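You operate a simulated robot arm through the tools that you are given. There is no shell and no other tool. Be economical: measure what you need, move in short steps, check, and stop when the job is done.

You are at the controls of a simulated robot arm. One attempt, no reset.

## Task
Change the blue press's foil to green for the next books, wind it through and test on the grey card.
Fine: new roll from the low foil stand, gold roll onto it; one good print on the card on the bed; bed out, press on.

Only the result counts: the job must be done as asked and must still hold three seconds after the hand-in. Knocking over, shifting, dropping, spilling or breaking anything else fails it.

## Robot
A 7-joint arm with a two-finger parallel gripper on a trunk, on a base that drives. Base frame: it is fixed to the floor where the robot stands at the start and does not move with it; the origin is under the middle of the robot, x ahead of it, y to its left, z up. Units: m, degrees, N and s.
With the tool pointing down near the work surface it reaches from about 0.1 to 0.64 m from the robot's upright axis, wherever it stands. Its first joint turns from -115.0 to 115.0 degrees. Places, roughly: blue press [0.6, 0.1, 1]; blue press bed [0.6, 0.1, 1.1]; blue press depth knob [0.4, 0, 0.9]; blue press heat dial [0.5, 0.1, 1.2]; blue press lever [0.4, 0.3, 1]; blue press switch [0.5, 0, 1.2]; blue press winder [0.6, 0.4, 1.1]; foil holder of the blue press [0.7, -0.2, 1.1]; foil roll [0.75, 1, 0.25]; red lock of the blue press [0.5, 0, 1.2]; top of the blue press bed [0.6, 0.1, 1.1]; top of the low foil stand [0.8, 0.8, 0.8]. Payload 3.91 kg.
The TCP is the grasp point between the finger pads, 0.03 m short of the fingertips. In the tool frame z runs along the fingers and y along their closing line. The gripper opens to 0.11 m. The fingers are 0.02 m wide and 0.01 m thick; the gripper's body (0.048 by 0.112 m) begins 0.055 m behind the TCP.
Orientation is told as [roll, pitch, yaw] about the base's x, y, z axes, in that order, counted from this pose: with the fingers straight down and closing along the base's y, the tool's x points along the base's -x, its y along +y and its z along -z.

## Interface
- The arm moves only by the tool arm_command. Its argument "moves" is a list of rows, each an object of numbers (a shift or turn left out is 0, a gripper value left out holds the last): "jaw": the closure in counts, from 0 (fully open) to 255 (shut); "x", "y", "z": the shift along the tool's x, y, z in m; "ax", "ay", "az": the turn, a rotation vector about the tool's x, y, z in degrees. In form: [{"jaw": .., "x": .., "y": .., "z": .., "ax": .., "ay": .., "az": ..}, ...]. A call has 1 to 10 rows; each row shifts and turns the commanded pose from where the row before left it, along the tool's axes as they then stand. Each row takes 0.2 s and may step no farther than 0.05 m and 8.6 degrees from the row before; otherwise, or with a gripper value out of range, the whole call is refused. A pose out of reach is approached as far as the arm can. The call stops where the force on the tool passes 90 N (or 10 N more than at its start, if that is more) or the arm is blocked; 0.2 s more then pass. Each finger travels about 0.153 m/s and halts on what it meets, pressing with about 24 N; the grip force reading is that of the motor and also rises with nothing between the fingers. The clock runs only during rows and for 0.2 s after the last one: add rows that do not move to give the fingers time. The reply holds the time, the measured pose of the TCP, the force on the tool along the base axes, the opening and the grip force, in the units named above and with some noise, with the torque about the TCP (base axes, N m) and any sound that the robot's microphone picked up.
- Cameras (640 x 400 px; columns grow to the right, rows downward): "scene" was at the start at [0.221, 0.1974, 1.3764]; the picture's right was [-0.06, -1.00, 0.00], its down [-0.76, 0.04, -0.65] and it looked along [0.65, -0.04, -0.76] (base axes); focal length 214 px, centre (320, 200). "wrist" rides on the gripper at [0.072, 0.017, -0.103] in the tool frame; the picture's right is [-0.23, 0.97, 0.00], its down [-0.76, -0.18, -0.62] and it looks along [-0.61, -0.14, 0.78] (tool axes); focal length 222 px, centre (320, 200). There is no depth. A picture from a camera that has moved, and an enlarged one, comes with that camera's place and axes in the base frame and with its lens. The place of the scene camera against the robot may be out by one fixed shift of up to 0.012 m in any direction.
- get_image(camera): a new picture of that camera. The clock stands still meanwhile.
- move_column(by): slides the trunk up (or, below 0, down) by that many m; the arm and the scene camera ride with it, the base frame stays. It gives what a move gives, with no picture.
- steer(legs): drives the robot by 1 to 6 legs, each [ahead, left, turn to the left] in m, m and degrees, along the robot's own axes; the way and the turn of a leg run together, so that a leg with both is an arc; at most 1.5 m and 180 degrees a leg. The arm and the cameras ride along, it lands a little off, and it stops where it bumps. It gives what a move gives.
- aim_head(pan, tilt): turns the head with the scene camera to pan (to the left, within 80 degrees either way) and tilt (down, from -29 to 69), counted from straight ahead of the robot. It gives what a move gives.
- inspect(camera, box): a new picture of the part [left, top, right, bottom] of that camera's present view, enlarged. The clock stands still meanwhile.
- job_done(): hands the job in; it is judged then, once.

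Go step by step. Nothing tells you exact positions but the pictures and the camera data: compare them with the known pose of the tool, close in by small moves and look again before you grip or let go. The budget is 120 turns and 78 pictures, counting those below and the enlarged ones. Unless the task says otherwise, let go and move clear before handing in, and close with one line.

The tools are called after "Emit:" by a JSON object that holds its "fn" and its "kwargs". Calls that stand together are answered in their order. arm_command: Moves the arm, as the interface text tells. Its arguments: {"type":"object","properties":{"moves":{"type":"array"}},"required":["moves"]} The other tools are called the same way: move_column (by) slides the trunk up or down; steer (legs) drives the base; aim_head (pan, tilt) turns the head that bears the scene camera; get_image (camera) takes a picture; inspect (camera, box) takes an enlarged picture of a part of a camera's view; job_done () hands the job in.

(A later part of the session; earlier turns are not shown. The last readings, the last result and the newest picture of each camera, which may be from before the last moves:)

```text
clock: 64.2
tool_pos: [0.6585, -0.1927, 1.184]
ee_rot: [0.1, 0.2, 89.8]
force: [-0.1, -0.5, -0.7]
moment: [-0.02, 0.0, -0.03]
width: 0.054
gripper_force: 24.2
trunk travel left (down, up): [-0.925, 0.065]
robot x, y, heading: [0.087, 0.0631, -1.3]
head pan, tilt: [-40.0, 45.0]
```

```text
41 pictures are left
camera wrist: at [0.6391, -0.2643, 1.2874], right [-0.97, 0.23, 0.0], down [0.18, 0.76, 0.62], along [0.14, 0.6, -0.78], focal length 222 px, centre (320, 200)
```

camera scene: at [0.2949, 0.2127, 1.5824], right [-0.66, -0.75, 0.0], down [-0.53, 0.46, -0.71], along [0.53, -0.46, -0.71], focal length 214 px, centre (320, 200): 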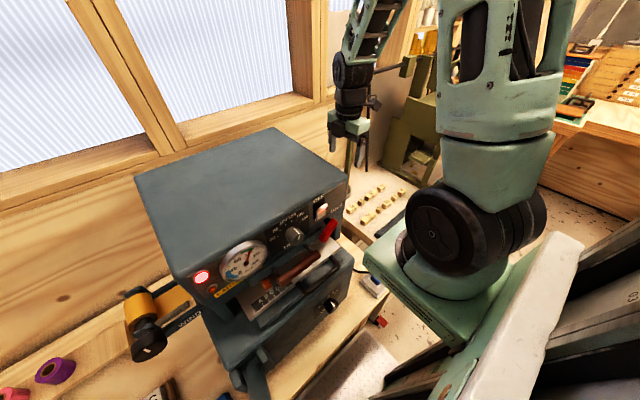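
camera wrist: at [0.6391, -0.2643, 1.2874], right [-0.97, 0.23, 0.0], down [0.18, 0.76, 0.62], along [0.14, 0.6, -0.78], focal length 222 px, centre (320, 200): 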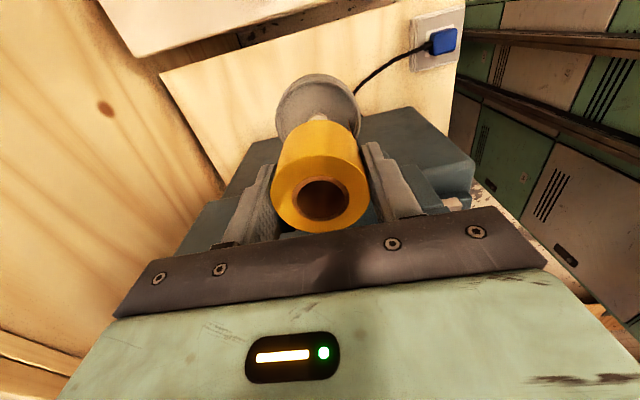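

I have the gold roll, and a small peg shows in the empty cup. I'll lift it high over the press, back off and carry it to the stand.

Emit:
{"fn": "arm_command", "kwargs": {"moves": [{"z": -0.05}, {"z": -0.05}, {"z": -0.05}, {"z": -0.05}, {"z": -0.05}, {}]}}

Emit:
{"fn": "inspect", "kwargs": {"camera": "wrist", "box": [220, 40, 460, 190]}}

Emit:
{"fn": "steer", "kwargs": {"legs": [[-0.4, 0, 1.1], [0, 0.45, 0]]}}

```text
clock: 65.6
tool_pos: [0.6593, -0.1919, 1.4318]
ee_rot: [0.1, 0.2, 89.8]
force: [-0.8, -0.2, -2.2]
moment: [-0.01, 0.02, -0.01]
width: 0.0539
gripper_force: 23.9
trunk travel left (down, up): [-0.925, 0.065]
robot x, y, heading: [0.0829, 0.0664, -1.2]
head pan, tilt: [-40.0, 45.0]
```

```text
2.67 times, centred on (340, 115) of wrist
camera zoom: at [0.6402, -0.2634, 1.5351], right [-0.97, 0.23, 0.0], down [0.18, 0.76, 0.62], along [0.14, 0.6, -0.78], focal length 592 px, centre (267, 427)
```

zoom: 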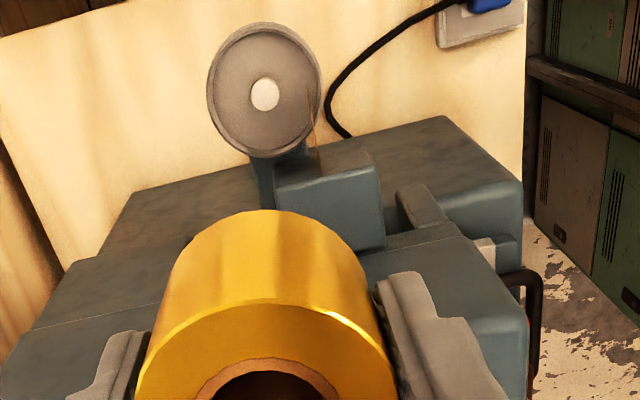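

```text
clock: 70.4
tool_pos: [0.2629, 0.2778, 1.4312]
ee_rot: [0.1, 0.2, 91.2]
force: [-0.2, -0.9, -1.7]
moment: [0.0, -0.01, -0.01]
width: 0.054
gripper_force: 24.1
trunk travel left (down, up): [-0.925, 0.065]
robot x, y, heading: [-0.3133, 0.5211, 0.2]
head pan, tilt: [-40.0, 45.0]
```

The peg is at about (0.657, -0.193). Now I'll swing the arm left, lower the trunk somewhat and drive up to the stand.

Emit:
{"fn": "arm_command", "kwargs": {"moves": [{"x": -0.05}, {"x": -0.05}, {"x": -0.05}, {"x": -0.05}, {"x": -0.05}, {"x": -0.05}, {"x": -0.03}, {}]}}

Emit:
{"fn": "move_column", "kwargs": {"by": -0.2}}

Emit:
{"fn": "steer", "kwargs": {"legs": [[0.45, 0, 0]]}}

```text
clock: 72.2
tool_pos: [0.2557, 0.605, 1.4284]
ee_rot: [0.1, 0.2, 91.2]
force: [-0.3, 0.7, -0.7]
moment: [-0.01, 0.0, 0.0]
width: 0.0541
gripper_force: 23.9
trunk travel left (down, up): [-0.925, 0.065]
robot x, y, heading: [-0.3146, 0.5216, 0.4]
head pan, tilt: [-40.0, 45.0]
```

```text
clock: 74.3
tool_pos: [0.2566, 0.6046, 1.2305]
ee_rot: [0.1, 0.2, 91.3]
force: [0.6, 0.6, -1.0]
moment: [0.0, -0.02, -0.01]
width: 0.0543
gripper_force: 24.2
trunk travel left (down, up): [-0.725, 0.265]
robot x, y, heading: [-0.3139, 0.5257, 0.4]
head pan, tilt: [-40.0, 45.0]
```

```text
clock: 77.0
tool_pos: [0.7052, 0.6085, 1.2307]
ee_rot: [0.1, 0.3, 91.3]
force: [0.2, 0.4, -1.5]
moment: [0.03, 0.01, -0.02]
width: 0.054
gripper_force: 23.7
trunk travel left (down, up): [-0.725, 0.265]
robot x, y, heading: [0.1284, 0.5275, 0.6]
head pan, tilt: [-40.0, 45.0]
```

Now I'll lower and extend toward x≈0.82 to test the tool-down reach.

Emit:
{"fn": "arm_command", "kwargs": {"moves": [{"z": 0.05}, {"z": 0.05}, {"z": 0.05}, {"z": 0.05}, {"z": 0.05}, {"y": -0.04}, {"y": -0.04}, {"y": -0.035}, {}]}}

Emit:
{"fn": "get_image", "kwargs": {"camera": "wrist"}}

```text
clock: 79.0
tool_pos: [0.8191, 0.6103, 0.9803]
ee_rot: [0.1, 0.3, 91.4]
force: [-0.3, 0.3, -1.8]
moment: [-0.01, -0.01, 0.05]
width: 0.0542
gripper_force: 24.8
trunk travel left (down, up): [-0.725, 0.265]
robot x, y, heading: [0.1364, 0.5263, 0.6]
head pan, tilt: [-40.0, 45.0]
```

```text
39 pictures are left
camera wrist: at [0.8031, 0.5388, 1.084], right [-0.98, 0.2, 0.0], down [0.16, 0.77, 0.62], along [0.13, 0.61, -0.78], focal length 222 px, centre (320, 200)
```

wrist: 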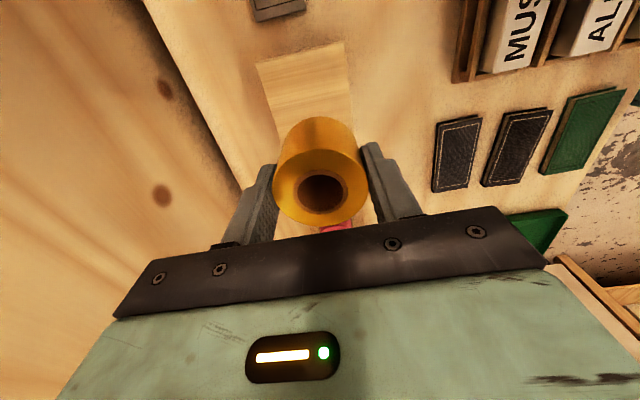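

The arm reaches x 0.82 upright with this trunk height. I'll lower the gold roll toward the free spot and view it from the head camera.

Emit:
{"fn": "arm_command", "kwargs": {"moves": [{"z": 0.05}, {"z": 0.045}, {}]}}

Emit:
{"fn": "aim_head", "kwargs": {"pan": 0, "tilt": 40}}

Emit:
{"fn": "inspect", "kwargs": {"camera": "scene", "box": [220, 130, 420, 255]}}

```text
clock: 79.8
tool_pos: [0.8193, 0.6123, 0.8864]
ee_rot: [0.2, 0.2, 91.4]
force: [-0.2, 0.9, -1.2]
moment: [0.02, -0.03, 0.0]
width: 0.0541
gripper_force: 24.1
trunk travel left (down, up): [-0.725, 0.265]
robot x, y, heading: [0.1346, 0.5264, 0.3]
head pan, tilt: [-40.0, 45.0]
```

```text
clock: 80.9
tool_pos: [0.8182, 0.6128, 0.8864]
ee_rot: [0.1, 0.1, 91.5]
force: [-0.5, 0.5, -1.4]
moment: [0.0, 0.02, -0.03]
width: 0.0543
gripper_force: 24.2
trunk travel left (down, up): [-0.725, 0.265]
robot x, y, heading: [0.1348, 0.5233, 0.3]
head pan, tilt: [0.0, 40.0]
```

```text
3.20 times, centred on (320, 192) of scene
camera zoom: at [0.3604, 0.7285, 1.3897], right [0.01, -1.0, 0.0], down [-0.64, 0.0, -0.77], along [0.77, 0.01, -0.64], focal length 686 px, centre (320, 224)
```

zoom: 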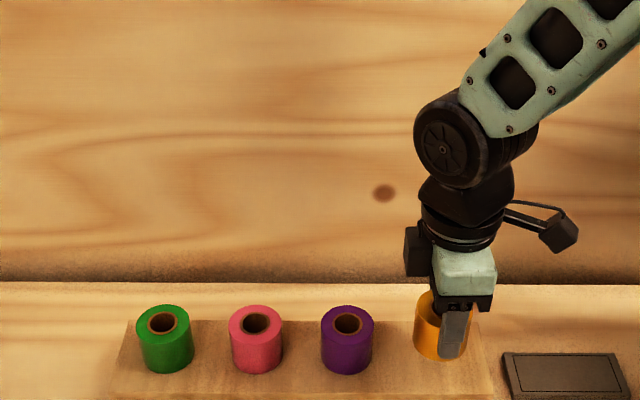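

The position in line with the other rolls looks right. I'll lower gently until contact.

Emit:
{"fn": "arm_command", "kwargs": {"moves": [{"z": 0.018}, {}, {"z": 0.003}, {}]}}

Emit:
{"fn": "arm_command", "kwargs": {"moves": [{"z": 0.003}, {}, {"z": 0.003}, {}]}}

```text
clock: 81.9
tool_pos: [0.8198, 0.6105, 0.8648]
ee_rot: [0.1, 0.3, 91.4]
force: [-0.1, 1.1, -1.4]
moment: [-0.02, 0.01, -0.01]
width: 0.054
gripper_force: 24.1
trunk travel left (down, up): [-0.725, 0.265]
robot x, y, heading: [0.1369, 0.5232, 0.4]
head pan, tilt: [0.0, 40.0]
```

```text
clock: 82.9
tool_pos: [0.8194, 0.6111, 0.858]
ee_rot: [0.1, 0.1, 91.3]
force: [0.2, -0.1, -1.5]
moment: [0.02, -0.01, -0.01]
width: 0.054
gripper_force: 23.9
trunk travel left (down, up): [-0.725, 0.265]
robot x, y, heading: [0.1347, 0.5274, 0.5]
head pan, tilt: [0.0, 40.0]
```

Emit:
{"fn": "arm_command", "kwargs": {"moves": [{"z": 0.003}, {}, {"z": 0.002}, {}]}}

Emit:
{"fn": "inspect", "kwargs": {"camera": "scene", "box": [320, 200, 400, 250]}}

```text
clock: 83.9
tool_pos: [0.8195, 0.6094, 0.8532]
ee_rot: [0.1, 0.3, 91.3]
force: [-0.1, 0.3, -0.5]
moment: [0.0, 0.0, -0.01]
width: 0.054
gripper_force: 24.4
trunk travel left (down, up): [-0.725, 0.265]
robot x, y, heading: [0.1349, 0.5286, 0.3]
head pan, tilt: [0.0, 40.0]
```

```text
8.00 times, centred on (360, 225) of scene
camera zoom: at [0.3604, 0.7286, 1.3897], right [0.01, -1.0, 0.0], down [-0.64, 0.0, -0.77], along [0.77, 0.01, -0.64], focal length 1716 px, centre (0, 0)
```

zoom: 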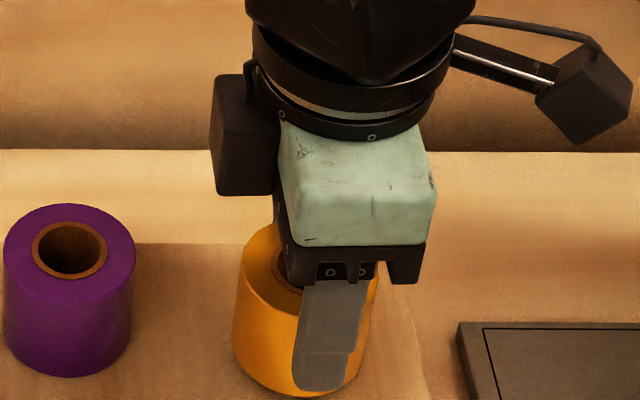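

Emit:
{"fn": "arm_command", "kwargs": {"moves": [{"z": 0.002}, {}]}}

```text
clock: 84.5
tool_pos: [0.8191, 0.6107, 0.852]
ee_rot: [0.1, 0.2, 91.3]
force: [0.6, -0.2, -1.1]
moment: [-0.02, -0.02, -0.01]
width: 0.054
gripper_force: 24.2
trunk travel left (down, up): [-0.725, 0.265]
robot x, y, heading: [0.1325, 0.5225, 0.7]
head pan, tilt: [0.0, 40.0]
```

Emit:
{"fn": "arm_command", "kwargs": {"moves": [{"z": 0.003}, {}, {}]}}

Emit:
{"fn": "arm_command", "kwargs": {"moves": [{"z": 0.003}, {}, {}]}}

```text
clock: 85.3
tool_pos: [0.8192, 0.6094, 0.8485]
ee_rot: [0.1, 0.1, 91.4]
force: [0.8, -0.4, -1.6]
moment: [0.0, -0.01, -0.02]
width: 0.054
gripper_force: 24.3
trunk travel left (down, up): [-0.725, 0.265]
robot x, y, heading: [0.1346, 0.5236, 0.3]
head pan, tilt: [0.0, 40.0]
```

```text
clock: 86.1
tool_pos: [0.8193, 0.6109, 0.8446]
ee_rot: [0.1, 0.2, 91.3]
force: [0.7, -2.2, 10.6]
moment: [-0.06, -0.29, -0.05]
width: 0.0541
gripper_force: 23.5
trunk travel left (down, up): [-0.725, 0.265]
robot x, y, heading: [0.1331, 0.5225, 0.4]
head pan, tilt: [0.0, 40.0]
```

Contact at z 0.845. I'll release and rise.

Emit:
{"fn": "arm_command", "kwargs": {"moves": [{"z": -0.001}, {"jaw": 100}, {}, {"jaw": 80}, {}, {"z": -0.03}, {"z": -0.05}, {"z": -0.05}, {}]}}

Emit:
{"fn": "inspect", "kwargs": {"camera": "scene", "box": [220, 130, 420, 255]}}

```text
clock: 88.1
tool_pos: [0.8199, 0.6125, 0.9758]
ee_rot: [0.1, 0.3, 91.5]
force: [-0.1, 0.7, -0.2]
moment: [-0.02, 0.07, -0.01]
width: 0.0755
gripper_force: 0.2
trunk travel left (down, up): [-0.725, 0.265]
robot x, y, heading: [0.1334, 0.5243, 0.6]
head pan, tilt: [0.0, 40.0]
```

```text
3.20 times, centred on (320, 192) of scene
camera zoom: at [0.3604, 0.7286, 1.3897], right [0.01, -1.0, 0.0], down [-0.64, 0.0, -0.77], along [0.77, 0.01, -0.64], focal length 686 px, centre (320, 224)
```

zoom: 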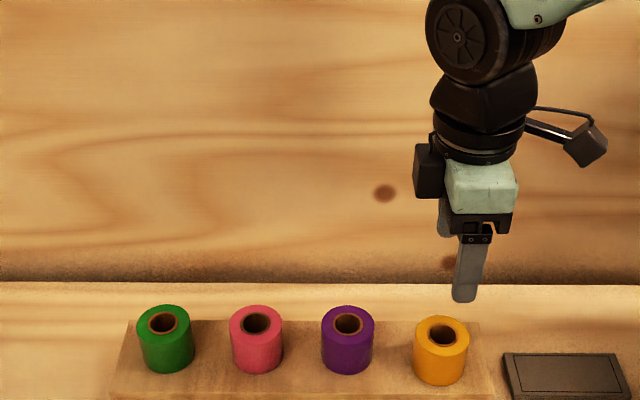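

The gold roll stands on the stand. Now I'll test how far the arm gets upright towards the green roll at y≈0.898.

Emit:
{"fn": "arm_command", "kwargs": {"moves": [{"x": -0.05}, {"x": -0.05}, {"x": -0.05}, {"x": -0.05}, {"x": -0.05}, {"x": -0.036}, {}, {}]}}

```text
clock: 89.9
tool_pos: [0.8123, 0.8967, 0.9731]
ee_rot: [0.1, 0.2, 91.4]
force: [0.2, 0.1, 0.1]
moment: [-0.01, -0.02, 0.01]
width: 0.0754
gripper_force: 0.1
trunk travel left (down, up): [-0.725, 0.265]
robot x, y, heading: [0.1327, 0.5227, 0.6]
head pan, tilt: [0.0, 40.0]
```

It reaches upright. I'll adjust x to 0.823 and check with the wrist camera.

Emit:
{"fn": "arm_command", "kwargs": {"moves": [{"y": -0.011}, {"z": 0.04}, {}]}}

Emit:
{"fn": "get_image", "kwargs": {"camera": "wrist"}}

```text
clock: 90.7
tool_pos: [0.8239, 0.8964, 0.9327]
ee_rot: [0.1, 0.1, 91.4]
force: [0.3, -0.3, -0.5]
moment: [0.01, 0.01, 0.0]
width: 0.0755
gripper_force: 0.0
trunk travel left (down, up): [-0.725, 0.265]
robot x, y, heading: [0.134, 0.5245, 0.4]
head pan, tilt: [0.0, 40.0]
```

```text
35 pictures are left
camera wrist: at [0.8071, 0.8253, 1.0368], right [-0.98, 0.2, 0.0], down [0.16, 0.77, 0.62], along [0.13, 0.61, -0.78], focal length 222 px, centre (320, 200)
```

wrist: 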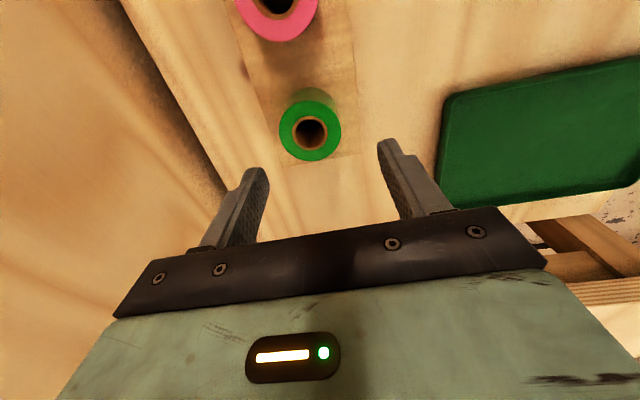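

Aligned within a few mm. I'll descend to z≈0.847 and grip.

Emit:
{"fn": "arm_command", "kwargs": {"moves": [{"y": -0.003, "z": 0.043}, {"z": 0.0425}, {}, {"jaw": 255}, {}, {}, {}]}}

Emit:
{"fn": "get_image", "kwargs": {"camera": "wrist"}}

```text
clock: 92.3
tool_pos: [0.8263, 0.8954, 0.8492]
ee_rot: [0.1, 0.0, 91.5]
force: [0.5, 0.9, 1.9]
moment: [0.06, -0.09, 0.03]
width: 0.0536
gripper_force: 23.8
trunk travel left (down, up): [-0.725, 0.265]
robot x, y, heading: [0.1327, 0.522, 0.3]
head pan, tilt: [0.0, 40.0]
```

```text
34 pictures are left
camera wrist: at [0.8094, 0.8244, 0.9512], right [-0.98, 0.2, 0.0], down [0.16, 0.77, 0.62], along [0.13, 0.61, -0.78], focal length 222 px, centre (320, 200)
```

wrist: 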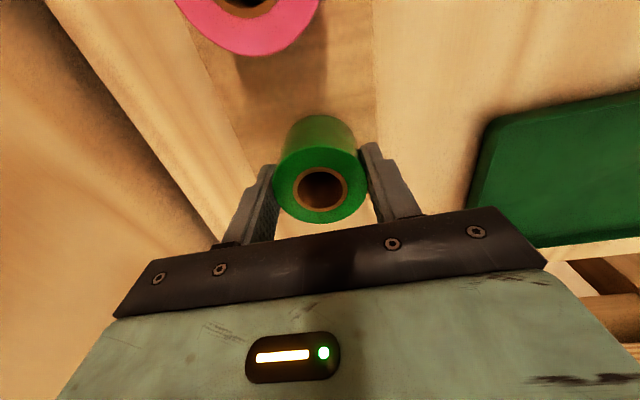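

Gripped at width 0.0536. I'll lift it, back off from the bench, then raise and swing the arm for the holder side.

Emit:
{"fn": "arm_command", "kwargs": {"moves": [{"z": -0.02}, {"z": -0.05}, {"z": -0.05}, {"z": -0.05}, {"z": -0.05}, {"x": 0.04, "y": 0.02}, {"x": 0.04, "y": 0.02}, {"x": 0.04, "y": 0.02}, {"x": 0.04, "y": 0.02}, {}]}}

Emit:
{"fn": "steer", "kwargs": {"legs": [[-0.45, 0, 0]]}}

Emit:
{"fn": "move_column", "kwargs": {"by": 0.2}}

Emit:
{"fn": "arm_command", "kwargs": {"moves": [{"x": 0.05}, {"x": 0.05}, {"x": 0.05}, {"x": 0.05}, {"x": 0.05}, {"x": 0.05}, {"x": 0.05}, {"x": 0.04, "z": -0.03}, {"z": -0.05}, {"z": -0.05}]}}

Emit:
{"fn": "get_image", "kwargs": {"camera": "wrist"}}

```text
clock: 94.5
tool_pos: [0.7507, 0.7356, 1.0711]
ee_rot: [0.0, 0.3, 91.4]
force: [-0.7, -0.8, -1.5]
moment: [0.01, 0.04, 0.0]
width: 0.0534
gripper_force: 24.0
trunk travel left (down, up): [-0.725, 0.265]
robot x, y, heading: [0.1354, 0.5278, 0.5]
head pan, tilt: [0.0, 40.0]
```

```text
clock: 97.2
tool_pos: [0.3034, 0.7317, 1.0713]
ee_rot: [0.1, 0.2, 91.4]
force: [0.2, 0.8, -1.5]
moment: [-0.01, 0.03, 0.01]
width: 0.0534
gripper_force: 24.2
trunk travel left (down, up): [-0.725, 0.265]
robot x, y, heading: [-0.3129, 0.5259, 0.3]
head pan, tilt: [0.0, 40.0]
```

```text
clock: 99.4
tool_pos: [0.3037, 0.7319, 1.2713]
ee_rot: [0.1, 0.2, 91.4]
force: [-0.3, -0.5, -0.7]
moment: [0.0, 0.0, -0.01]
width: 0.0535
gripper_force: 23.8
trunk travel left (down, up): [-0.925, 0.065]
robot x, y, heading: [-0.3158, 0.522, 0.4]
head pan, tilt: [0.0, 40.0]
```

```text
clock: 101.6
tool_pos: [0.3148, 0.3456, 1.4023]
ee_rot: [0.2, 0.1, 91.4]
force: [-0.3, -0.7, -1.7]
moment: [0.02, 0.02, -0.01]
width: 0.0536
gripper_force: 23.9
trunk travel left (down, up): [-0.925, 0.065]
robot x, y, heading: [-0.3158, 0.5204, 0.6]
head pan, tilt: [0.0, 40.0]
```

```text
33 pictures are left
camera wrist: at [0.2972, 0.273, 1.5051], right [-0.98, 0.2, 0.0], down [0.16, 0.77, 0.62], along [0.12, 0.61, -0.78], focal length 222 px, centre (320, 200)
```

wrist: 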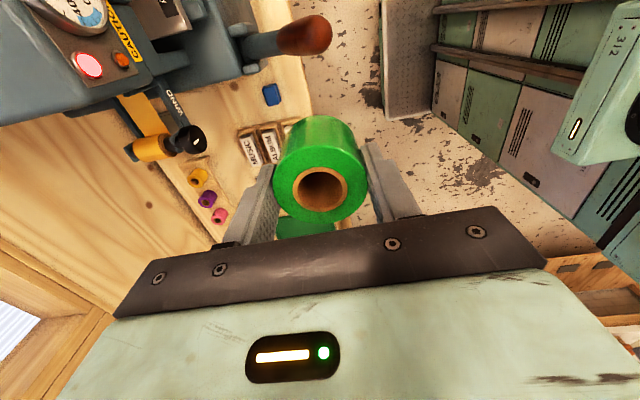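

The green roll sits upright in the jaws. I'll raise slightly and drive to the press.

Emit:
{"fn": "move_column", "kwargs": {"by": 0.05}}

Emit:
{"fn": "steer", "kwargs": {"legs": [[0, -0.43, -0.6], [0.38, 0, 0]]}}

```text
clock: 102.5
tool_pos: [0.315, 0.3444, 1.4529]
ee_rot: [0.1, 0.3, 91.4]
force: [-0.4, 1.0, -1.2]
moment: [0.02, -0.04, 0.02]
width: 0.0534
gripper_force: 23.2
trunk travel left (down, up): [-0.975, 0.015]
robot x, y, heading: [-0.3163, 0.5235, 0.6]
head pan, tilt: [0.0, 40.0]
```

```text
clock: 107.2
tool_pos: [0.6918, -0.1005, 1.4522]
ee_rot: [0.1, 0.2, 90.6]
force: [0.0, 0.1, -1.1]
moment: [-0.02, -0.02, -0.02]
width: 0.0535
gripper_force: 24.4
trunk travel left (down, up): [-0.975, 0.015]
robot x, y, heading: [0.0636, 0.0832, -0.5]
head pan, tilt: [0.0, 40.0]
```

Emit:
{"fn": "arm_command", "kwargs": {"moves": [{"x": 0.045, "y": 0.017}, {"x": 0.0465, "y": 0.018}, {}, {"z": 0.05}, {"z": 0.05}, {"z": 0.05}, {"z": 0.05}, {"z": 0.02}, {}]}}

Emit:
{"fn": "get_image", "kwargs": {"camera": "wrist"}}

```text
clock: 109.2
tool_pos: [0.6563, -0.1925, 1.2291]
ee_rot: [0.0, 0.2, 90.6]
force: [0.0, 0.5, -1.1]
moment: [0.01, -0.01, -0.03]
width: 0.0533
gripper_force: 24.1
trunk travel left (down, up): [-0.975, 0.015]
robot x, y, heading: [0.0665, 0.0884, -0.3]
head pan, tilt: [0.0, 40.0]
```

```text
32 pictures are left
camera wrist: at [0.6392, -0.2645, 1.3323], right [-0.98, 0.22, 0.0], down [0.17, 0.77, 0.62], along [0.13, 0.61, -0.78], focal length 222 px, centre (320, 200)
```

wrist: 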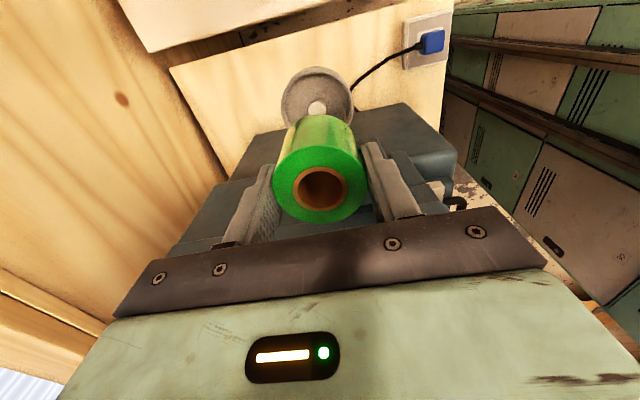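

The peg lines up with the roll axis, so I'll descend gently.

Emit:
{"fn": "arm_command", "kwargs": {"moves": [{"x": 0.002, "y": -0.001, "z": 0.04}, {"z": 0.04}, {"z": 0.01}, {}]}}

Emit:
{"fn": "arm_command", "kwargs": {"moves": [{"z": 0.005}, {"z": 0.005}, {}]}}

```text
clock: 110.2
tool_pos: [0.6561, -0.1954, 1.1415]
ee_rot: [0.1, 0.2, 90.6]
force: [0.6, -0.7, -1.5]
moment: [0.0, 0.0, 0.0]
width: 0.0531
gripper_force: 23.8
trunk travel left (down, up): [-0.975, 0.015]
robot x, y, heading: [0.0629, 0.0869, -0.2]
head pan, tilt: [0.0, 40.0]
```

```text
clock: 111.0
tool_pos: [0.6589, -0.1948, 1.1324]
ee_rot: [-0.1, 0.2, 90.6]
force: [-0.1, 0.3, -1.7]
moment: [0.02, -0.02, 0.03]
width: 0.0532
gripper_force: 23.9
trunk travel left (down, up): [-0.975, 0.015]
robot x, y, heading: [0.066, 0.0846, -0.3]
head pan, tilt: [0.0, 40.0]
```

Emit:
{"fn": "arm_command", "kwargs": {"moves": [{"z": 0.005}, {"z": 0.003}, {}]}}

Emit:
{"fn": "arm_command", "kwargs": {"moves": [{"z": 0.003}, {}, {"z": 0.002}, {}]}}

Emit:
{"fn": "get_image", "kwargs": {"camera": "wrist"}}

```text
clock: 111.8
tool_pos: [0.658, -0.1961, 1.1243]
ee_rot: [0.1, 0.2, 90.6]
force: [0.3, 0.5, -0.5]
moment: [0.04, 0.01, -0.02]
width: 0.0533
gripper_force: 23.5
trunk travel left (down, up): [-0.975, 0.015]
robot x, y, heading: [0.0644, 0.0845, -0.6]
head pan, tilt: [0.0, 40.0]
```

```text
clock: 112.8
tool_pos: [0.6587, -0.196, 1.1211]
ee_rot: [0.0, 0.2, 90.6]
force: [2.0, -1.2, 14.0]
moment: [0.0, -0.09, -0.04]
width: 0.0531
gripper_force: 23.9
trunk travel left (down, up): [-0.975, 0.015]
robot x, y, heading: [0.069, 0.0834, -0.3]
head pan, tilt: [0.0, 40.0]
```

```text
31 pictures are left
camera wrist: at [0.6403, -0.267, 1.2231], right [-0.98, 0.22, 0.0], down [0.17, 0.77, 0.62], along [0.14, 0.61, -0.78], focal length 222 px, centre (320, 200)
```

wrist: 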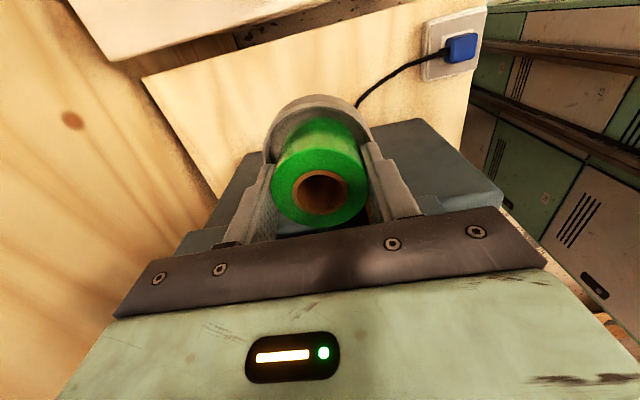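

Seated, with contact at z 1.121 as expected. I'll release and rise.

Emit:
{"fn": "arm_command", "kwargs": {"moves": [{"z": -0.001}, {"jaw": 100}, {}, {"jaw": 70}, {}, {"z": -0.03}, {"z": -0.05}, {"z": -0.05}, {"z": -0.05}, {}]}}

Emit:
{"fn": "inspect", "kwargs": {"camera": "wrist", "box": [200, 20, 440, 220]}}

```text
clock: 115.0
tool_pos: [0.6593, -0.1965, 1.3033]
ee_rot: [0.1, 0.2, 90.7]
force: [0.0, -0.2, -0.1]
moment: [0.0, 0.0, -0.02]
width: 0.08
gripper_force: 0.1
trunk travel left (down, up): [-0.975, 0.015]
robot x, y, heading: [0.0626, 0.0839, -0.2]
head pan, tilt: [0.0, 40.0]
```

```text
2.00 times, centred on (320, 120) of wrist
camera zoom: at [0.6413, -0.2676, 1.4059], right [-0.98, 0.22, 0.0], down [0.17, 0.77, 0.62], along [0.13, 0.61, -0.78], focal length 444 px, centre (320, 360)
```

zoom: 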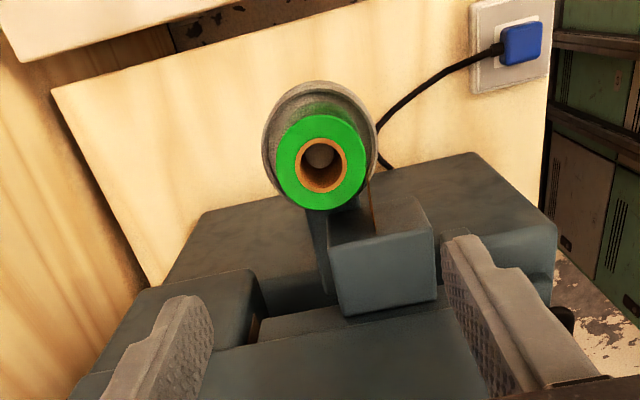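

The green roll is on the peg. Next comes the winder: I'll retreat high, drive left, turn the tool back and look at the winder up close.

Emit:
{"fn": "arm_command", "kwargs": {"moves": [{"jaw": 0, "z": -0.05}, {"z": -0.05}, {"z": -0.05}, {}]}}

Emit:
{"fn": "steer", "kwargs": {"legs": [[-0.4, 0, 0], [0, 0.42, 0]]}}

Emit:
{"fn": "arm_command", "kwargs": {"moves": [{"az": 8.5}, {"az": 8.5}, {"az": 8.5}, {"az": 8.5}, {"az": 8.5}, {"az": 8.5}, {"az": 8.5}, {"az": 8.5}, {"az": 8.5}, {"az": 8.5}]}}

Emit:
{"fn": "aim_head", "kwargs": {"pan": -25, "tilt": 30}}

Emit:
{"fn": "get_image", "kwargs": {"camera": "scene"}}

```text
clock: 116.0
tool_pos: [0.6611, -0.198, 1.453]
ee_rot: [0.1, 0.2, 90.6]
force: [-0.1, 0.9, 0.3]
moment: [-0.03, -0.02, 0.0]
width: 0.1099
gripper_force: 0.2
trunk travel left (down, up): [-0.975, 0.015]
robot x, y, heading: [0.067, 0.0855, -0.7]
head pan, tilt: [0.0, 40.0]
```

```text
clock: 118.5
tool_pos: [0.2731, -0.1947, 1.45]
ee_rot: [0.2, 0.2, 90.9]
force: [-0.5, 0.2, 0.2]
moment: [0.02, 0.04, 0.02]
width: 0.1099
gripper_force: 0.1
trunk travel left (down, up): [-0.975, 0.015]
robot x, y, heading: [-0.3258, 0.0851, -0.2]
head pan, tilt: [0.0, 40.0]
stopped in leg 1: the robot was blocked; the commanded pose is now the measured one
```

```text
clock: 120.7
tool_pos: [0.2723, -0.1935, 1.4515]
ee_rot: [-0.2, 0.2, 5.7]
force: [0.1, 0.5, -0.3]
moment: [-0.06, 0.02, 0.03]
width: 0.1102
gripper_force: 0.2
trunk travel left (down, up): [-0.975, 0.015]
robot x, y, heading: [-0.3243, 0.0855, 0.1]
head pan, tilt: [0.0, 40.0]
```

```text
clock: 121.6
tool_pos: [0.2734, -0.1942, 1.4513]
ee_rot: [-0.2, 0.2, 6.0]
force: [0.0, 0.6, 0.4]
moment: [0.01, 0.01, -0.05]
width: 0.1099
gripper_force: 0.1
trunk travel left (down, up): [-0.975, 0.015]
robot x, y, heading: [-0.3251, 0.0827, -0.1]
head pan, tilt: [-25.0, 30.0]
```

```text
29 pictures are left
camera scene: at [-0.0974, 0.2488, 1.655], right [-0.42, -0.91, 0.0], down [-0.45, 0.21, -0.87], along [0.78, -0.37, -0.5], focal length 214 px, centre (320, 200)
```

scene: 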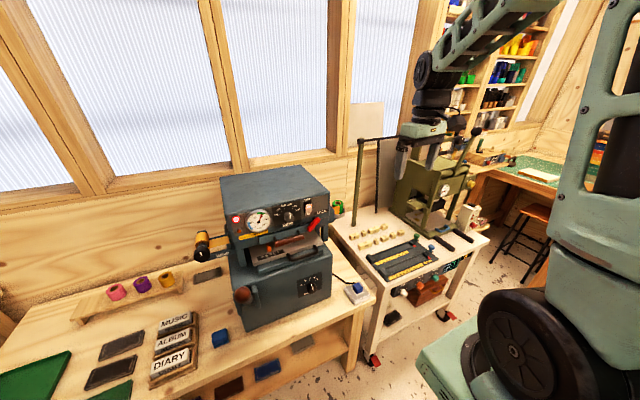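

There are lockers close behind the robot, so I'll stay clear of them. I'll shift left to y≈0.5, then turn the tool horizontal to face the winder.

Emit:
{"fn": "steer", "kwargs": {"legs": [[0.03, 0, 0], [0, 0.42, 0]]}}

Emit:
{"fn": "arm_command", "kwargs": {"moves": [{"az": 5.7}, {"y": 0.018, "ay": -8.5}, {"y": 0.018, "ay": -8.5}, {"y": 0.018, "ay": -8.5}, {"y": 0.018, "ay": -8.5}, {"y": 0.018, "ay": -8.5}, {"y": 0.018, "ay": -8.5}, {"y": 0.018, "ay": -8.5}, {"y": 0.018, "ay": -8.5}, {"y": 0.018, "ay": -8.5}]}}

Emit:
{"fn": "arm_command", "kwargs": {"moves": [{"ay": -6.7}, {"ay": -6.7}, {}]}}

Emit:
{"fn": "move_column", "kwargs": {"by": -0.3}}

Emit:
{"fn": "get_image", "kwargs": {"camera": "wrist"}}

```text
clock: 124.6
tool_pos: [0.303, 0.2261, 1.451]
ee_rot: [-0.2, 0.2, 6.1]
force: [0.0, -0.4, 0.4]
moment: [-0.02, 0.01, 0.0]
width: 0.1099
gripper_force: 0.0
trunk travel left (down, up): [-0.975, 0.015]
robot x, y, heading: [-0.2952, 0.5051, -0.0]
head pan, tilt: [-25.0, 30.0]
```

```text
clock: 126.8
tool_pos: [0.3691, 0.3826, 1.4966]
ee_rot: [-0.8, -76.4, 1.0]
force: [-0.9, -0.7, 0.4]
moment: [0.01, 0.0, 0.04]
width: 0.1101
gripper_force: 0.1
out of reach, approached as far as the arm can: row 8, 9, 10
trunk travel left (down, up): [-0.975, 0.015]
robot x, y, heading: [-0.2931, 0.5032, -0.1]
head pan, tilt: [-25.0, 30.0]
```

```text
clock: 127.6
tool_pos: [0.3918, 0.3817, 1.5085]
ee_rot: [-39.8, -89.8, 40.1]
force: [1.2, 0.8, 0.7]
moment: [0.02, 0.0, 0.0]
width: 0.11
gripper_force: 0.1
out of reach, approached as far as the arm can: row 1, 2
trunk travel left (down, up): [-0.975, 0.015]
robot x, y, heading: [-0.2882, 0.5007, 0.1]
head pan, tilt: [-25.0, 30.0]
```

```text
clock: 130.6
tool_pos: [0.3924, 0.3818, 1.2083]
ee_rot: [-36.5, -89.7, 36.7]
force: [0.4, 0.6, 0.9]
moment: [0.0, -0.01, -0.01]
width: 0.1102
gripper_force: 0.1
trunk travel left (down, up): [-0.675, 0.315]
robot x, y, heading: [-0.2962, 0.5071, 0.2]
head pan, tilt: [-25.0, 30.0]
```

```text
28 pictures are left
camera wrist: at [0.2865, 0.3983, 1.1357], right [0.0, 0.97, 0.22], down [-0.62, -0.18, 0.77], along [0.79, -0.14, 0.6], focal length 222 px, centre (320, 200)
```

wrist: 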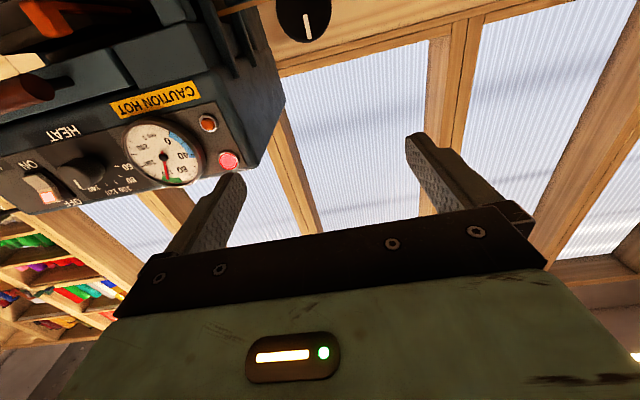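

The tool is horizontal and the winder knob appears at about (0.56, 0.386, 1.12). I'll move closer, then check from the head camera for clearance to the lever.

Emit:
{"fn": "arm_command", "kwargs": {"moves": [{"x": 0.043, "y": 0.002}, {"x": 0.043, "y": 0.002}, {"z": 0.03}, {}]}}

Emit:
{"fn": "get_image", "kwargs": {"camera": "wrist"}}

Emit:
{"fn": "get_image", "kwargs": {"camera": "scene"}}

```text
clock: 131.6
tool_pos: [0.4442, 0.3865, 1.126]
ee_rot: [-34.9, -89.7, 35.1]
force: [0.2, 0.4, -0.4]
moment: [0.03, 0.03, -0.02]
width: 0.1099
gripper_force: 0.0
out of reach, approached as far as the arm can: row 1, 2
trunk travel left (down, up): [-0.675, 0.315]
robot x, y, heading: [-0.2945, 0.5022, -0.0]
head pan, tilt: [-25.0, 30.0]
```

```text
27 pictures are left
camera wrist: at [0.338, 0.4029, 1.0539], right [0.0, 0.97, 0.22], down [-0.62, -0.18, 0.77], along [0.79, -0.14, 0.6], focal length 222 px, centre (320, 200)
```

wrist: 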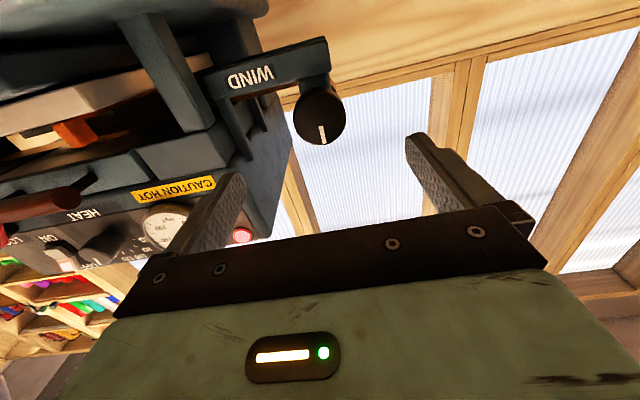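

```text
26 pictures are left
camera scene: at [-0.0677, 0.6683, 1.3551], right [-0.42, -0.91, 0.0], down [-0.45, 0.21, -0.87], along [0.79, -0.37, -0.5], focal length 214 px, centre (320, 200)
```

scene: 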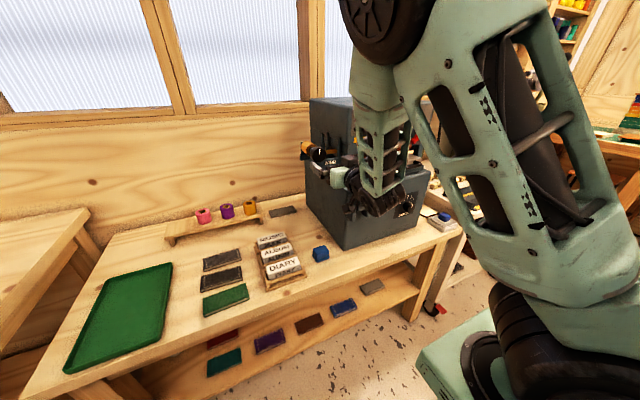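

Emit:
{"fn": "inspect", "kwargs": {"camera": "scene", "box": [280, 120, 440, 240]}}

```text
3.33 times, centred on (360, 180) of scene
camera zoom: at [-0.0677, 0.6683, 1.3551], right [-0.42, -0.91, 0.0], down [-0.45, 0.21, -0.87], along [0.79, -0.37, -0.5], focal length 715 px, centre (187, 267)
```

zoom: 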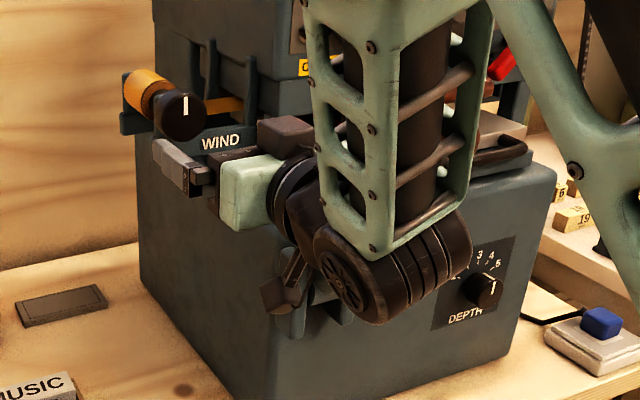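

The forearm sits right beside the lever, which I can't see behind it. I'll withdraw leftward, then reposition the robot farther left so that the arm comes from the left side.

Emit:
{"fn": "arm_command", "kwargs": {"moves": [{"y": 0.03}, {"y": 0.04}, {"y": 0.04}, {"y": 0.04}, {}]}}

Emit:
{"fn": "inspect", "kwargs": {"camera": "scene", "box": [280, 120, 440, 240]}}

```text
clock: 132.8
tool_pos: [0.4456, 0.5343, 1.1256]
ee_rot: [-37.2, -89.8, 37.4]
force: [0.2, 0.0, 0.3]
moment: [0.01, -0.04, -0.03]
width: 0.1101
gripper_force: 0.2
trunk travel left (down, up): [-0.675, 0.315]
robot x, y, heading: [-0.2914, 0.5031, -0.2]
head pan, tilt: [-25.0, 30.0]
```

```text
3.33 times, centred on (360, 180) of scene
camera zoom: at [-0.0676, 0.6683, 1.3551], right [-0.42, -0.91, 0.0], down [-0.45, 0.21, -0.87], along [0.79, -0.37, -0.5], focal length 715 px, centre (187, 267)
```

zoom: 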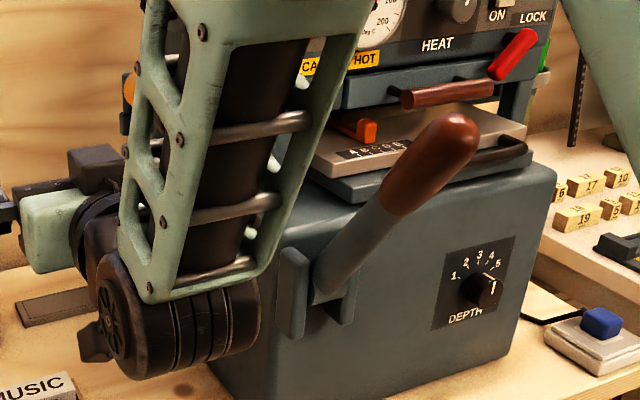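

The lever is undisturbed. I'll drive left 0.3 m and reach to the knob from the left.

Emit:
{"fn": "steer", "kwargs": {"legs": [[0, 0.3, 0]]}}

Emit:
{"fn": "arm_command", "kwargs": {"moves": [{"z": -0.03, "y": -0.03}, {"y": -0.05}, {"y": -0.05}, {"y": -0.05}, {"y": -0.05}, {"y": -0.05}, {"y": -0.05}, {"y": -0.04}, {}]}}

Emit:
{"fn": "get_image", "kwargs": {"camera": "scene"}}

```text
clock: 134.9
tool_pos: [0.4437, 0.8397, 1.1275]
ee_rot: [-37.2, -89.8, 37.7]
force: [-0.2, -0.7, 0.5]
moment: [0.0, -0.01, -0.01]
width: 0.1101
gripper_force: 0.1
trunk travel left (down, up): [-0.675, 0.315]
robot x, y, heading: [-0.2928, 0.8061, 0.2]
head pan, tilt: [-25.0, 30.0]
```

```text
clock: 136.9
tool_pos: [0.4173, 0.4711, 1.1264]
ee_rot: [-33.7, -89.6, 34.3]
force: [0.7, 0.4, 0.3]
moment: [0.0, -0.03, 0.01]
width: 0.11
gripper_force: 0.1
trunk travel left (down, up): [-0.675, 0.315]
robot x, y, heading: [-0.2933, 0.8075, -0.1]
head pan, tilt: [-25.0, 30.0]
```

```text
23 pictures are left
camera scene: at [-0.069, 0.9716, 1.3551], right [-0.42, -0.91, 0.0], down [-0.45, 0.21, -0.87], along [0.79, -0.36, -0.5], focal length 214 px, centre (320, 200)
```

scene: 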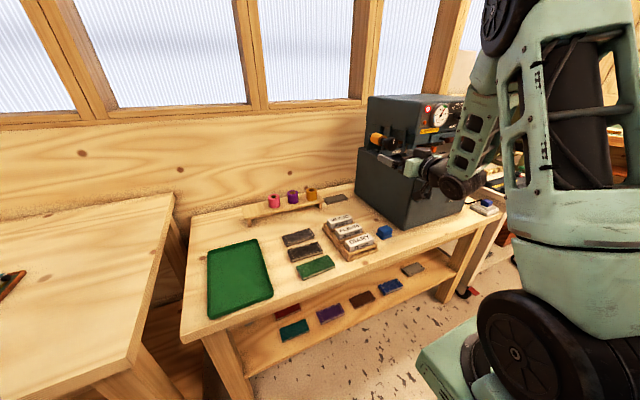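

I'm on the free side now with the lever clear. I'll line the gripper up with the knob axis at about (0.565, 0.386, 1.121), stop short, and check with the wrist camera.

Emit:
{"fn": "arm_command", "kwargs": {"moves": [{"x": 0.003, "y": -0.042}, {"x": 0.002, "y": -0.042}, {"z": 0.04}, {"z": 0.03}, {}]}}

Emit:
{"fn": "get_image", "kwargs": {"camera": "wrist"}}

```text
clock: 138.1
tool_pos: [0.4879, 0.3853, 1.1226]
ee_rot: [-37.9, -89.7, 38.3]
force: [-0.5, -0.4, -0.2]
moment: [0.0, -0.02, 0.03]
width: 0.1101
gripper_force: 0.0
trunk travel left (down, up): [-0.675, 0.315]
robot x, y, heading: [-0.294, 0.8064, 0.2]
head pan, tilt: [-25.0, 30.0]
```

```text
22 pictures are left
camera wrist: at [0.3818, 0.4023, 1.0493], right [-0.01, 0.97, 0.22], down [-0.62, -0.18, 0.77], along [0.79, -0.13, 0.6], focal length 222 px, centre (320, 200)
```

wrist: 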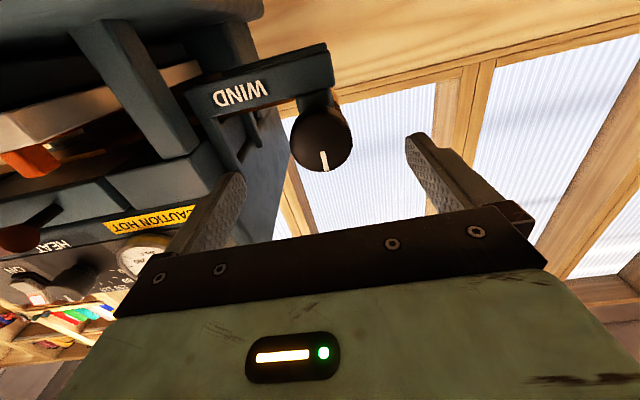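

The knob is centred at (0.565, 0.388, 1.124). I'll narrow the jaws, advance and grip it.

Emit:
{"fn": "arm_command", "kwargs": {"moves": [{"jaw": 85}, {}, {"y": 0.002, "x": -0.001, "z": 0.03}, {"z": 0.035}, {}, {"jaw": 255}, {}, {}]}}

```text
clock: 139.9
tool_pos: [0.5549, 0.3869, 1.1243]
ee_rot: [-34.5, -89.6, 34.6]
force: [9.0, -9.2, 1.5]
moment: [0.01, 0.46, -1.1]
width: 0.0499
gripper_force: 45.6
trunk travel left (down, up): [-0.675, 0.315]
robot x, y, heading: [-0.2947, 0.8076, 0.2]
head pan, tilt: [-25.0, 30.0]
```

Gripped (0.050 m). I'll turn it clockwise as seen from the front in a first short go.

Emit:
{"fn": "arm_command", "kwargs": {"moves": [{"az": 8}, {"az": 8}, {"az": 8}, {"az": 8}, {"az": 8}, {}]}}

Emit:
{"fn": "inspect", "kwargs": {"camera": "scene", "box": [350, 90, 510, 210]}}

```text
clock: 141.3
tool_pos: [0.5531, 0.3873, 1.1232]
ee_rot: [89.6, -50.0, -89.4]
force: [26.8, -25.4, 5.3]
moment: [-0.02, 0.12, -0.31]
width: 0.0498
gripper_force: 44.8
trunk travel left (down, up): [-0.675, 0.315]
robot x, y, heading: [-0.2929, 0.8019, 0.1]
head pan, tilt: [-25.0, 30.0]
```

```text
3.33 times, centred on (430, 150) of scene
camera zoom: at [-0.0676, 0.9702, 1.3551], right [-0.42, -0.91, 0.0], down [-0.46, 0.21, -0.87], along [0.79, -0.36, -0.5], focal length 715 px, centre (-47, 367)
```

zoom: 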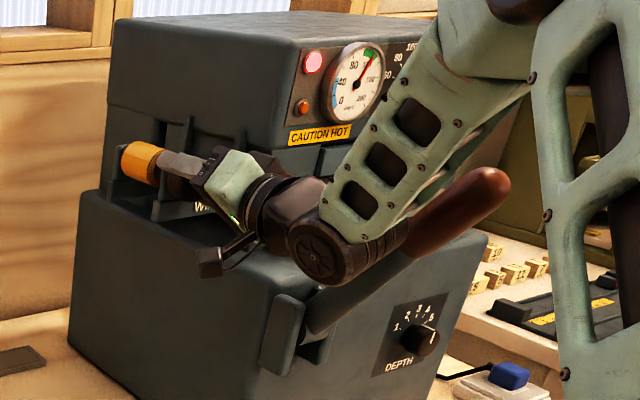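

The turning torque is tiny, but side forces grew. I'll release to see whether they come from axis misalignment.

Emit:
{"fn": "arm_command", "kwargs": {"moves": [{"jaw": 85}, {}, {}]}}

```text
clock: 142.1
tool_pos: [0.5531, 0.3926, 1.1248]
ee_rot: [89.9, -50.2, -89.1]
force: [-0.9, 13.4, 16.9]
moment: [-0.02, -0.44, 0.36]
width: 0.0626
gripper_force: 0.0
trunk travel left (down, up): [-0.675, 0.315]
robot x, y, heading: [-0.2922, 0.8079, 0.4]
head pan, tilt: [-25.0, 30.0]
```

The lower finger is meeting the WIND bracket behind the knob. I'll retract 9 mm for a shallower grip clear of it.

Emit:
{"fn": "arm_command", "kwargs": {"moves": [{"z": -0.009}, {}, {}]}}

Emit:
{"fn": "get_image", "kwargs": {"camera": "wrist"}}

```text
clock: 142.9
tool_pos: [0.5445, 0.3866, 1.121]
ee_rot: [89.4, -50.2, -89.1]
force: [-0.2, 0.0, -0.4]
moment: [-0.01, 0.04, 0.0]
width: 0.0735
gripper_force: 0.0
trunk travel left (down, up): [-0.675, 0.315]
robot x, y, heading: [-0.2926, 0.8033, 0.4]
head pan, tilt: [-25.0, 30.0]
```

```text
20 pictures are left
camera wrist: at [0.4379, 0.4467, 1.0765], right [0.0, 0.6, 0.8], down [-0.62, -0.63, 0.48], along [0.79, -0.49, 0.37], focal length 222 px, centre (320, 200)
```

wrist: 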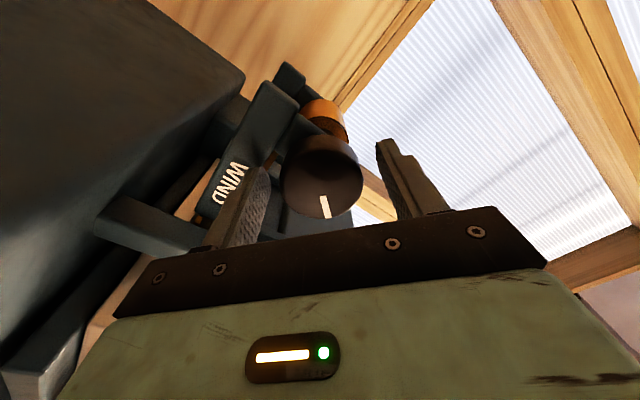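

It's free now, and the knob's white mark shows that it did turn 40° with me. I'll regrip shallowly and keep turning clockwise.

Emit:
{"fn": "arm_command", "kwargs": {"moves": [{"jaw": 255}, {}, {"az": 8.5}, {"az": 8.5}, {"az": 8.5}, {"az": 8.5}, {"az": 8.5}, {"az": 8.5}, {"az": 8.5}, {"az": 8.5}]}}

Emit:
{"fn": "arm_command", "kwargs": {"moves": [{"az": 8.5}, {"az": 8.5}, {"az": 8.5}, {"az": 8.5}, {"az": 8.5}, {"az": 8.5}, {"az": 8.5}, {"az": 8.5}, {}]}}

```text
clock: 145.1
tool_pos: [0.544, 0.3876, 1.1225]
ee_rot: [90.0, 17.9, -89.7]
force: [-2.6, -8.1, -4.1]
moment: [-0.02, -0.83, 0.76]
width: 0.0499
gripper_force: 45.1
trunk travel left (down, up): [-0.675, 0.315]
robot x, y, heading: [-0.2912, 0.8054, 0.5]
head pan, tilt: [-25.0, 30.0]
```

```text
clock: 147.1
tool_pos: [0.545, 0.3872, 1.1239]
ee_rot: [88.4, 85.8, -91.4]
force: [7.9, -12.0, 4.2]
moment: [-0.01, -0.8, -0.66]
width: 0.0499
gripper_force: 44.7
trunk travel left (down, up): [-0.675, 0.315]
robot x, y, heading: [-0.2952, 0.8079, 0.2]
head pan, tilt: [-25.0, 30.0]
```

Turning is smooth, so I'll keep going until the wrist runs out.

Emit:
{"fn": "arm_command", "kwargs": {"moves": [{"az": 8.5}, {"az": 8.5}, {"az": 8.5}, {"az": 8.5}, {"az": 8.5}, {"az": 8.5}, {"az": 8.5}, {"az": 8.5}, {}]}}

Emit:
{"fn": "inspect", "kwargs": {"camera": "scene", "box": [350, 90, 510, 210]}}

```text
clock: 149.1
tool_pos: [0.5442, 0.3856, 1.1231]
ee_rot: [-89.7, 25.9, 90.5]
force: [-4.5, -23.2, 1.0]
moment: [0.02, -0.61, 0.39]
width: 0.0498
gripper_force: 44.7
trunk travel left (down, up): [-0.675, 0.315]
robot x, y, heading: [-0.2945, 0.8085, -0.1]
head pan, tilt: [-25.0, 30.0]
```

```text
3.33 times, centred on (430, 150) of scene
camera zoom: at [-0.0695, 0.9702, 1.3553], right [-0.42, -0.91, 0.0], down [-0.45, 0.21, -0.87], along [0.79, -0.36, -0.5], focal length 715 px, centre (-47, 367)
```

zoom: 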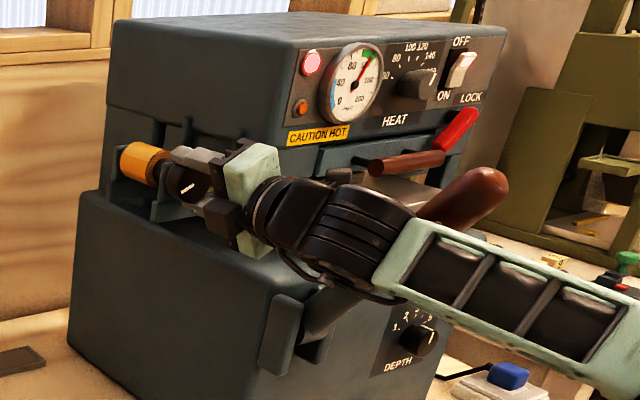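

The elbow has swung low near the lever, so I'll limit strokes. I'll open, turn back about 238°, and do strokes of about 170°.

Emit:
{"fn": "arm_command", "kwargs": {"moves": [{"jaw": 95}, {}, {}, {"az": -8.5}, {"az": -8.5}, {"az": -8.5}, {"az": -8.5}, {"az": -8.5}, {"az": -8.5}, {"az": -8.5}]}}

Emit:
{"fn": "arm_command", "kwargs": {"moves": [{"az": -8.5}, {"az": -8.5}, {"az": -8.5}, {"az": -8.5}, {"az": -8.5}, {"az": -8.5}, {"az": -8.5}, {"az": -8.5}, {"az": -8.5}, {"az": -8.5}]}}

Emit:
{"fn": "arm_command", "kwargs": {"moves": [{"az": -8.5}, {"az": -8.5}, {"az": -8.5}, {"az": -8.5}, {"az": -8.5}, {"az": -8.5}, {"az": -8.5}, {"az": -8.5}, {"az": -8.5}, {}]}}

Emit:
{"fn": "get_image", "kwargs": {"camera": "wrist"}}

```text
clock: 151.3
tool_pos: [0.5433, 0.389, 1.1236]
ee_rot: [-86.2, 85.8, 94.1]
force: [0.0, -0.1, 1.0]
moment: [0.0, -0.02, -0.03]
width: 0.0689
gripper_force: 0.1
trunk travel left (down, up): [-0.675, 0.315]
robot x, y, heading: [-0.2923, 0.805, 0.4]
head pan, tilt: [-25.0, 30.0]
```

```text
clock: 153.5
tool_pos: [0.5439, 0.3882, 1.1236]
ee_rot: [89.7, 9.2, -89.6]
force: [0.1, 0.3, -0.3]
moment: [0.0, -0.01, 0.04]
width: 0.069
gripper_force: 0.0
trunk travel left (down, up): [-0.675, 0.315]
robot x, y, heading: [-0.291, 0.8067, -0.1]
head pan, tilt: [-25.0, 30.0]
```

```text
clock: 155.7
tool_pos: [0.5445, 0.3885, 1.1235]
ee_rot: [89.4, -67.3, -88.9]
force: [0.5, -0.2, -0.8]
moment: [0.04, -0.03, -0.01]
width: 0.0694
gripper_force: 0.0
trunk travel left (down, up): [-0.675, 0.315]
robot x, y, heading: [-0.2937, 0.8094, 0.5]
head pan, tilt: [-25.0, 30.0]
```

```text
18 pictures are left
camera wrist: at [0.4383, 0.432, 1.0621], right [0.0, 0.81, 0.59], down [-0.62, -0.46, 0.64], along [0.79, -0.36, 0.5], focal length 222 px, centre (320, 200)
```

wrist: 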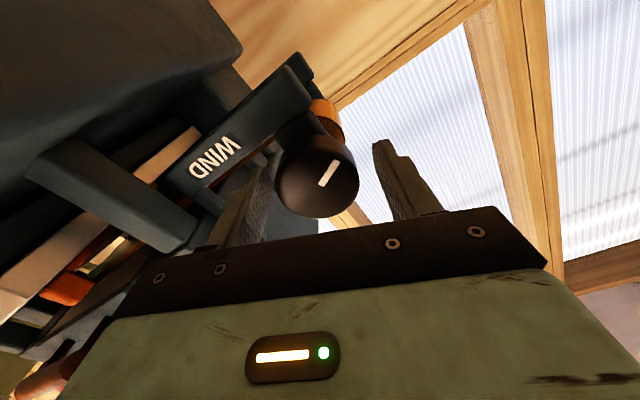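

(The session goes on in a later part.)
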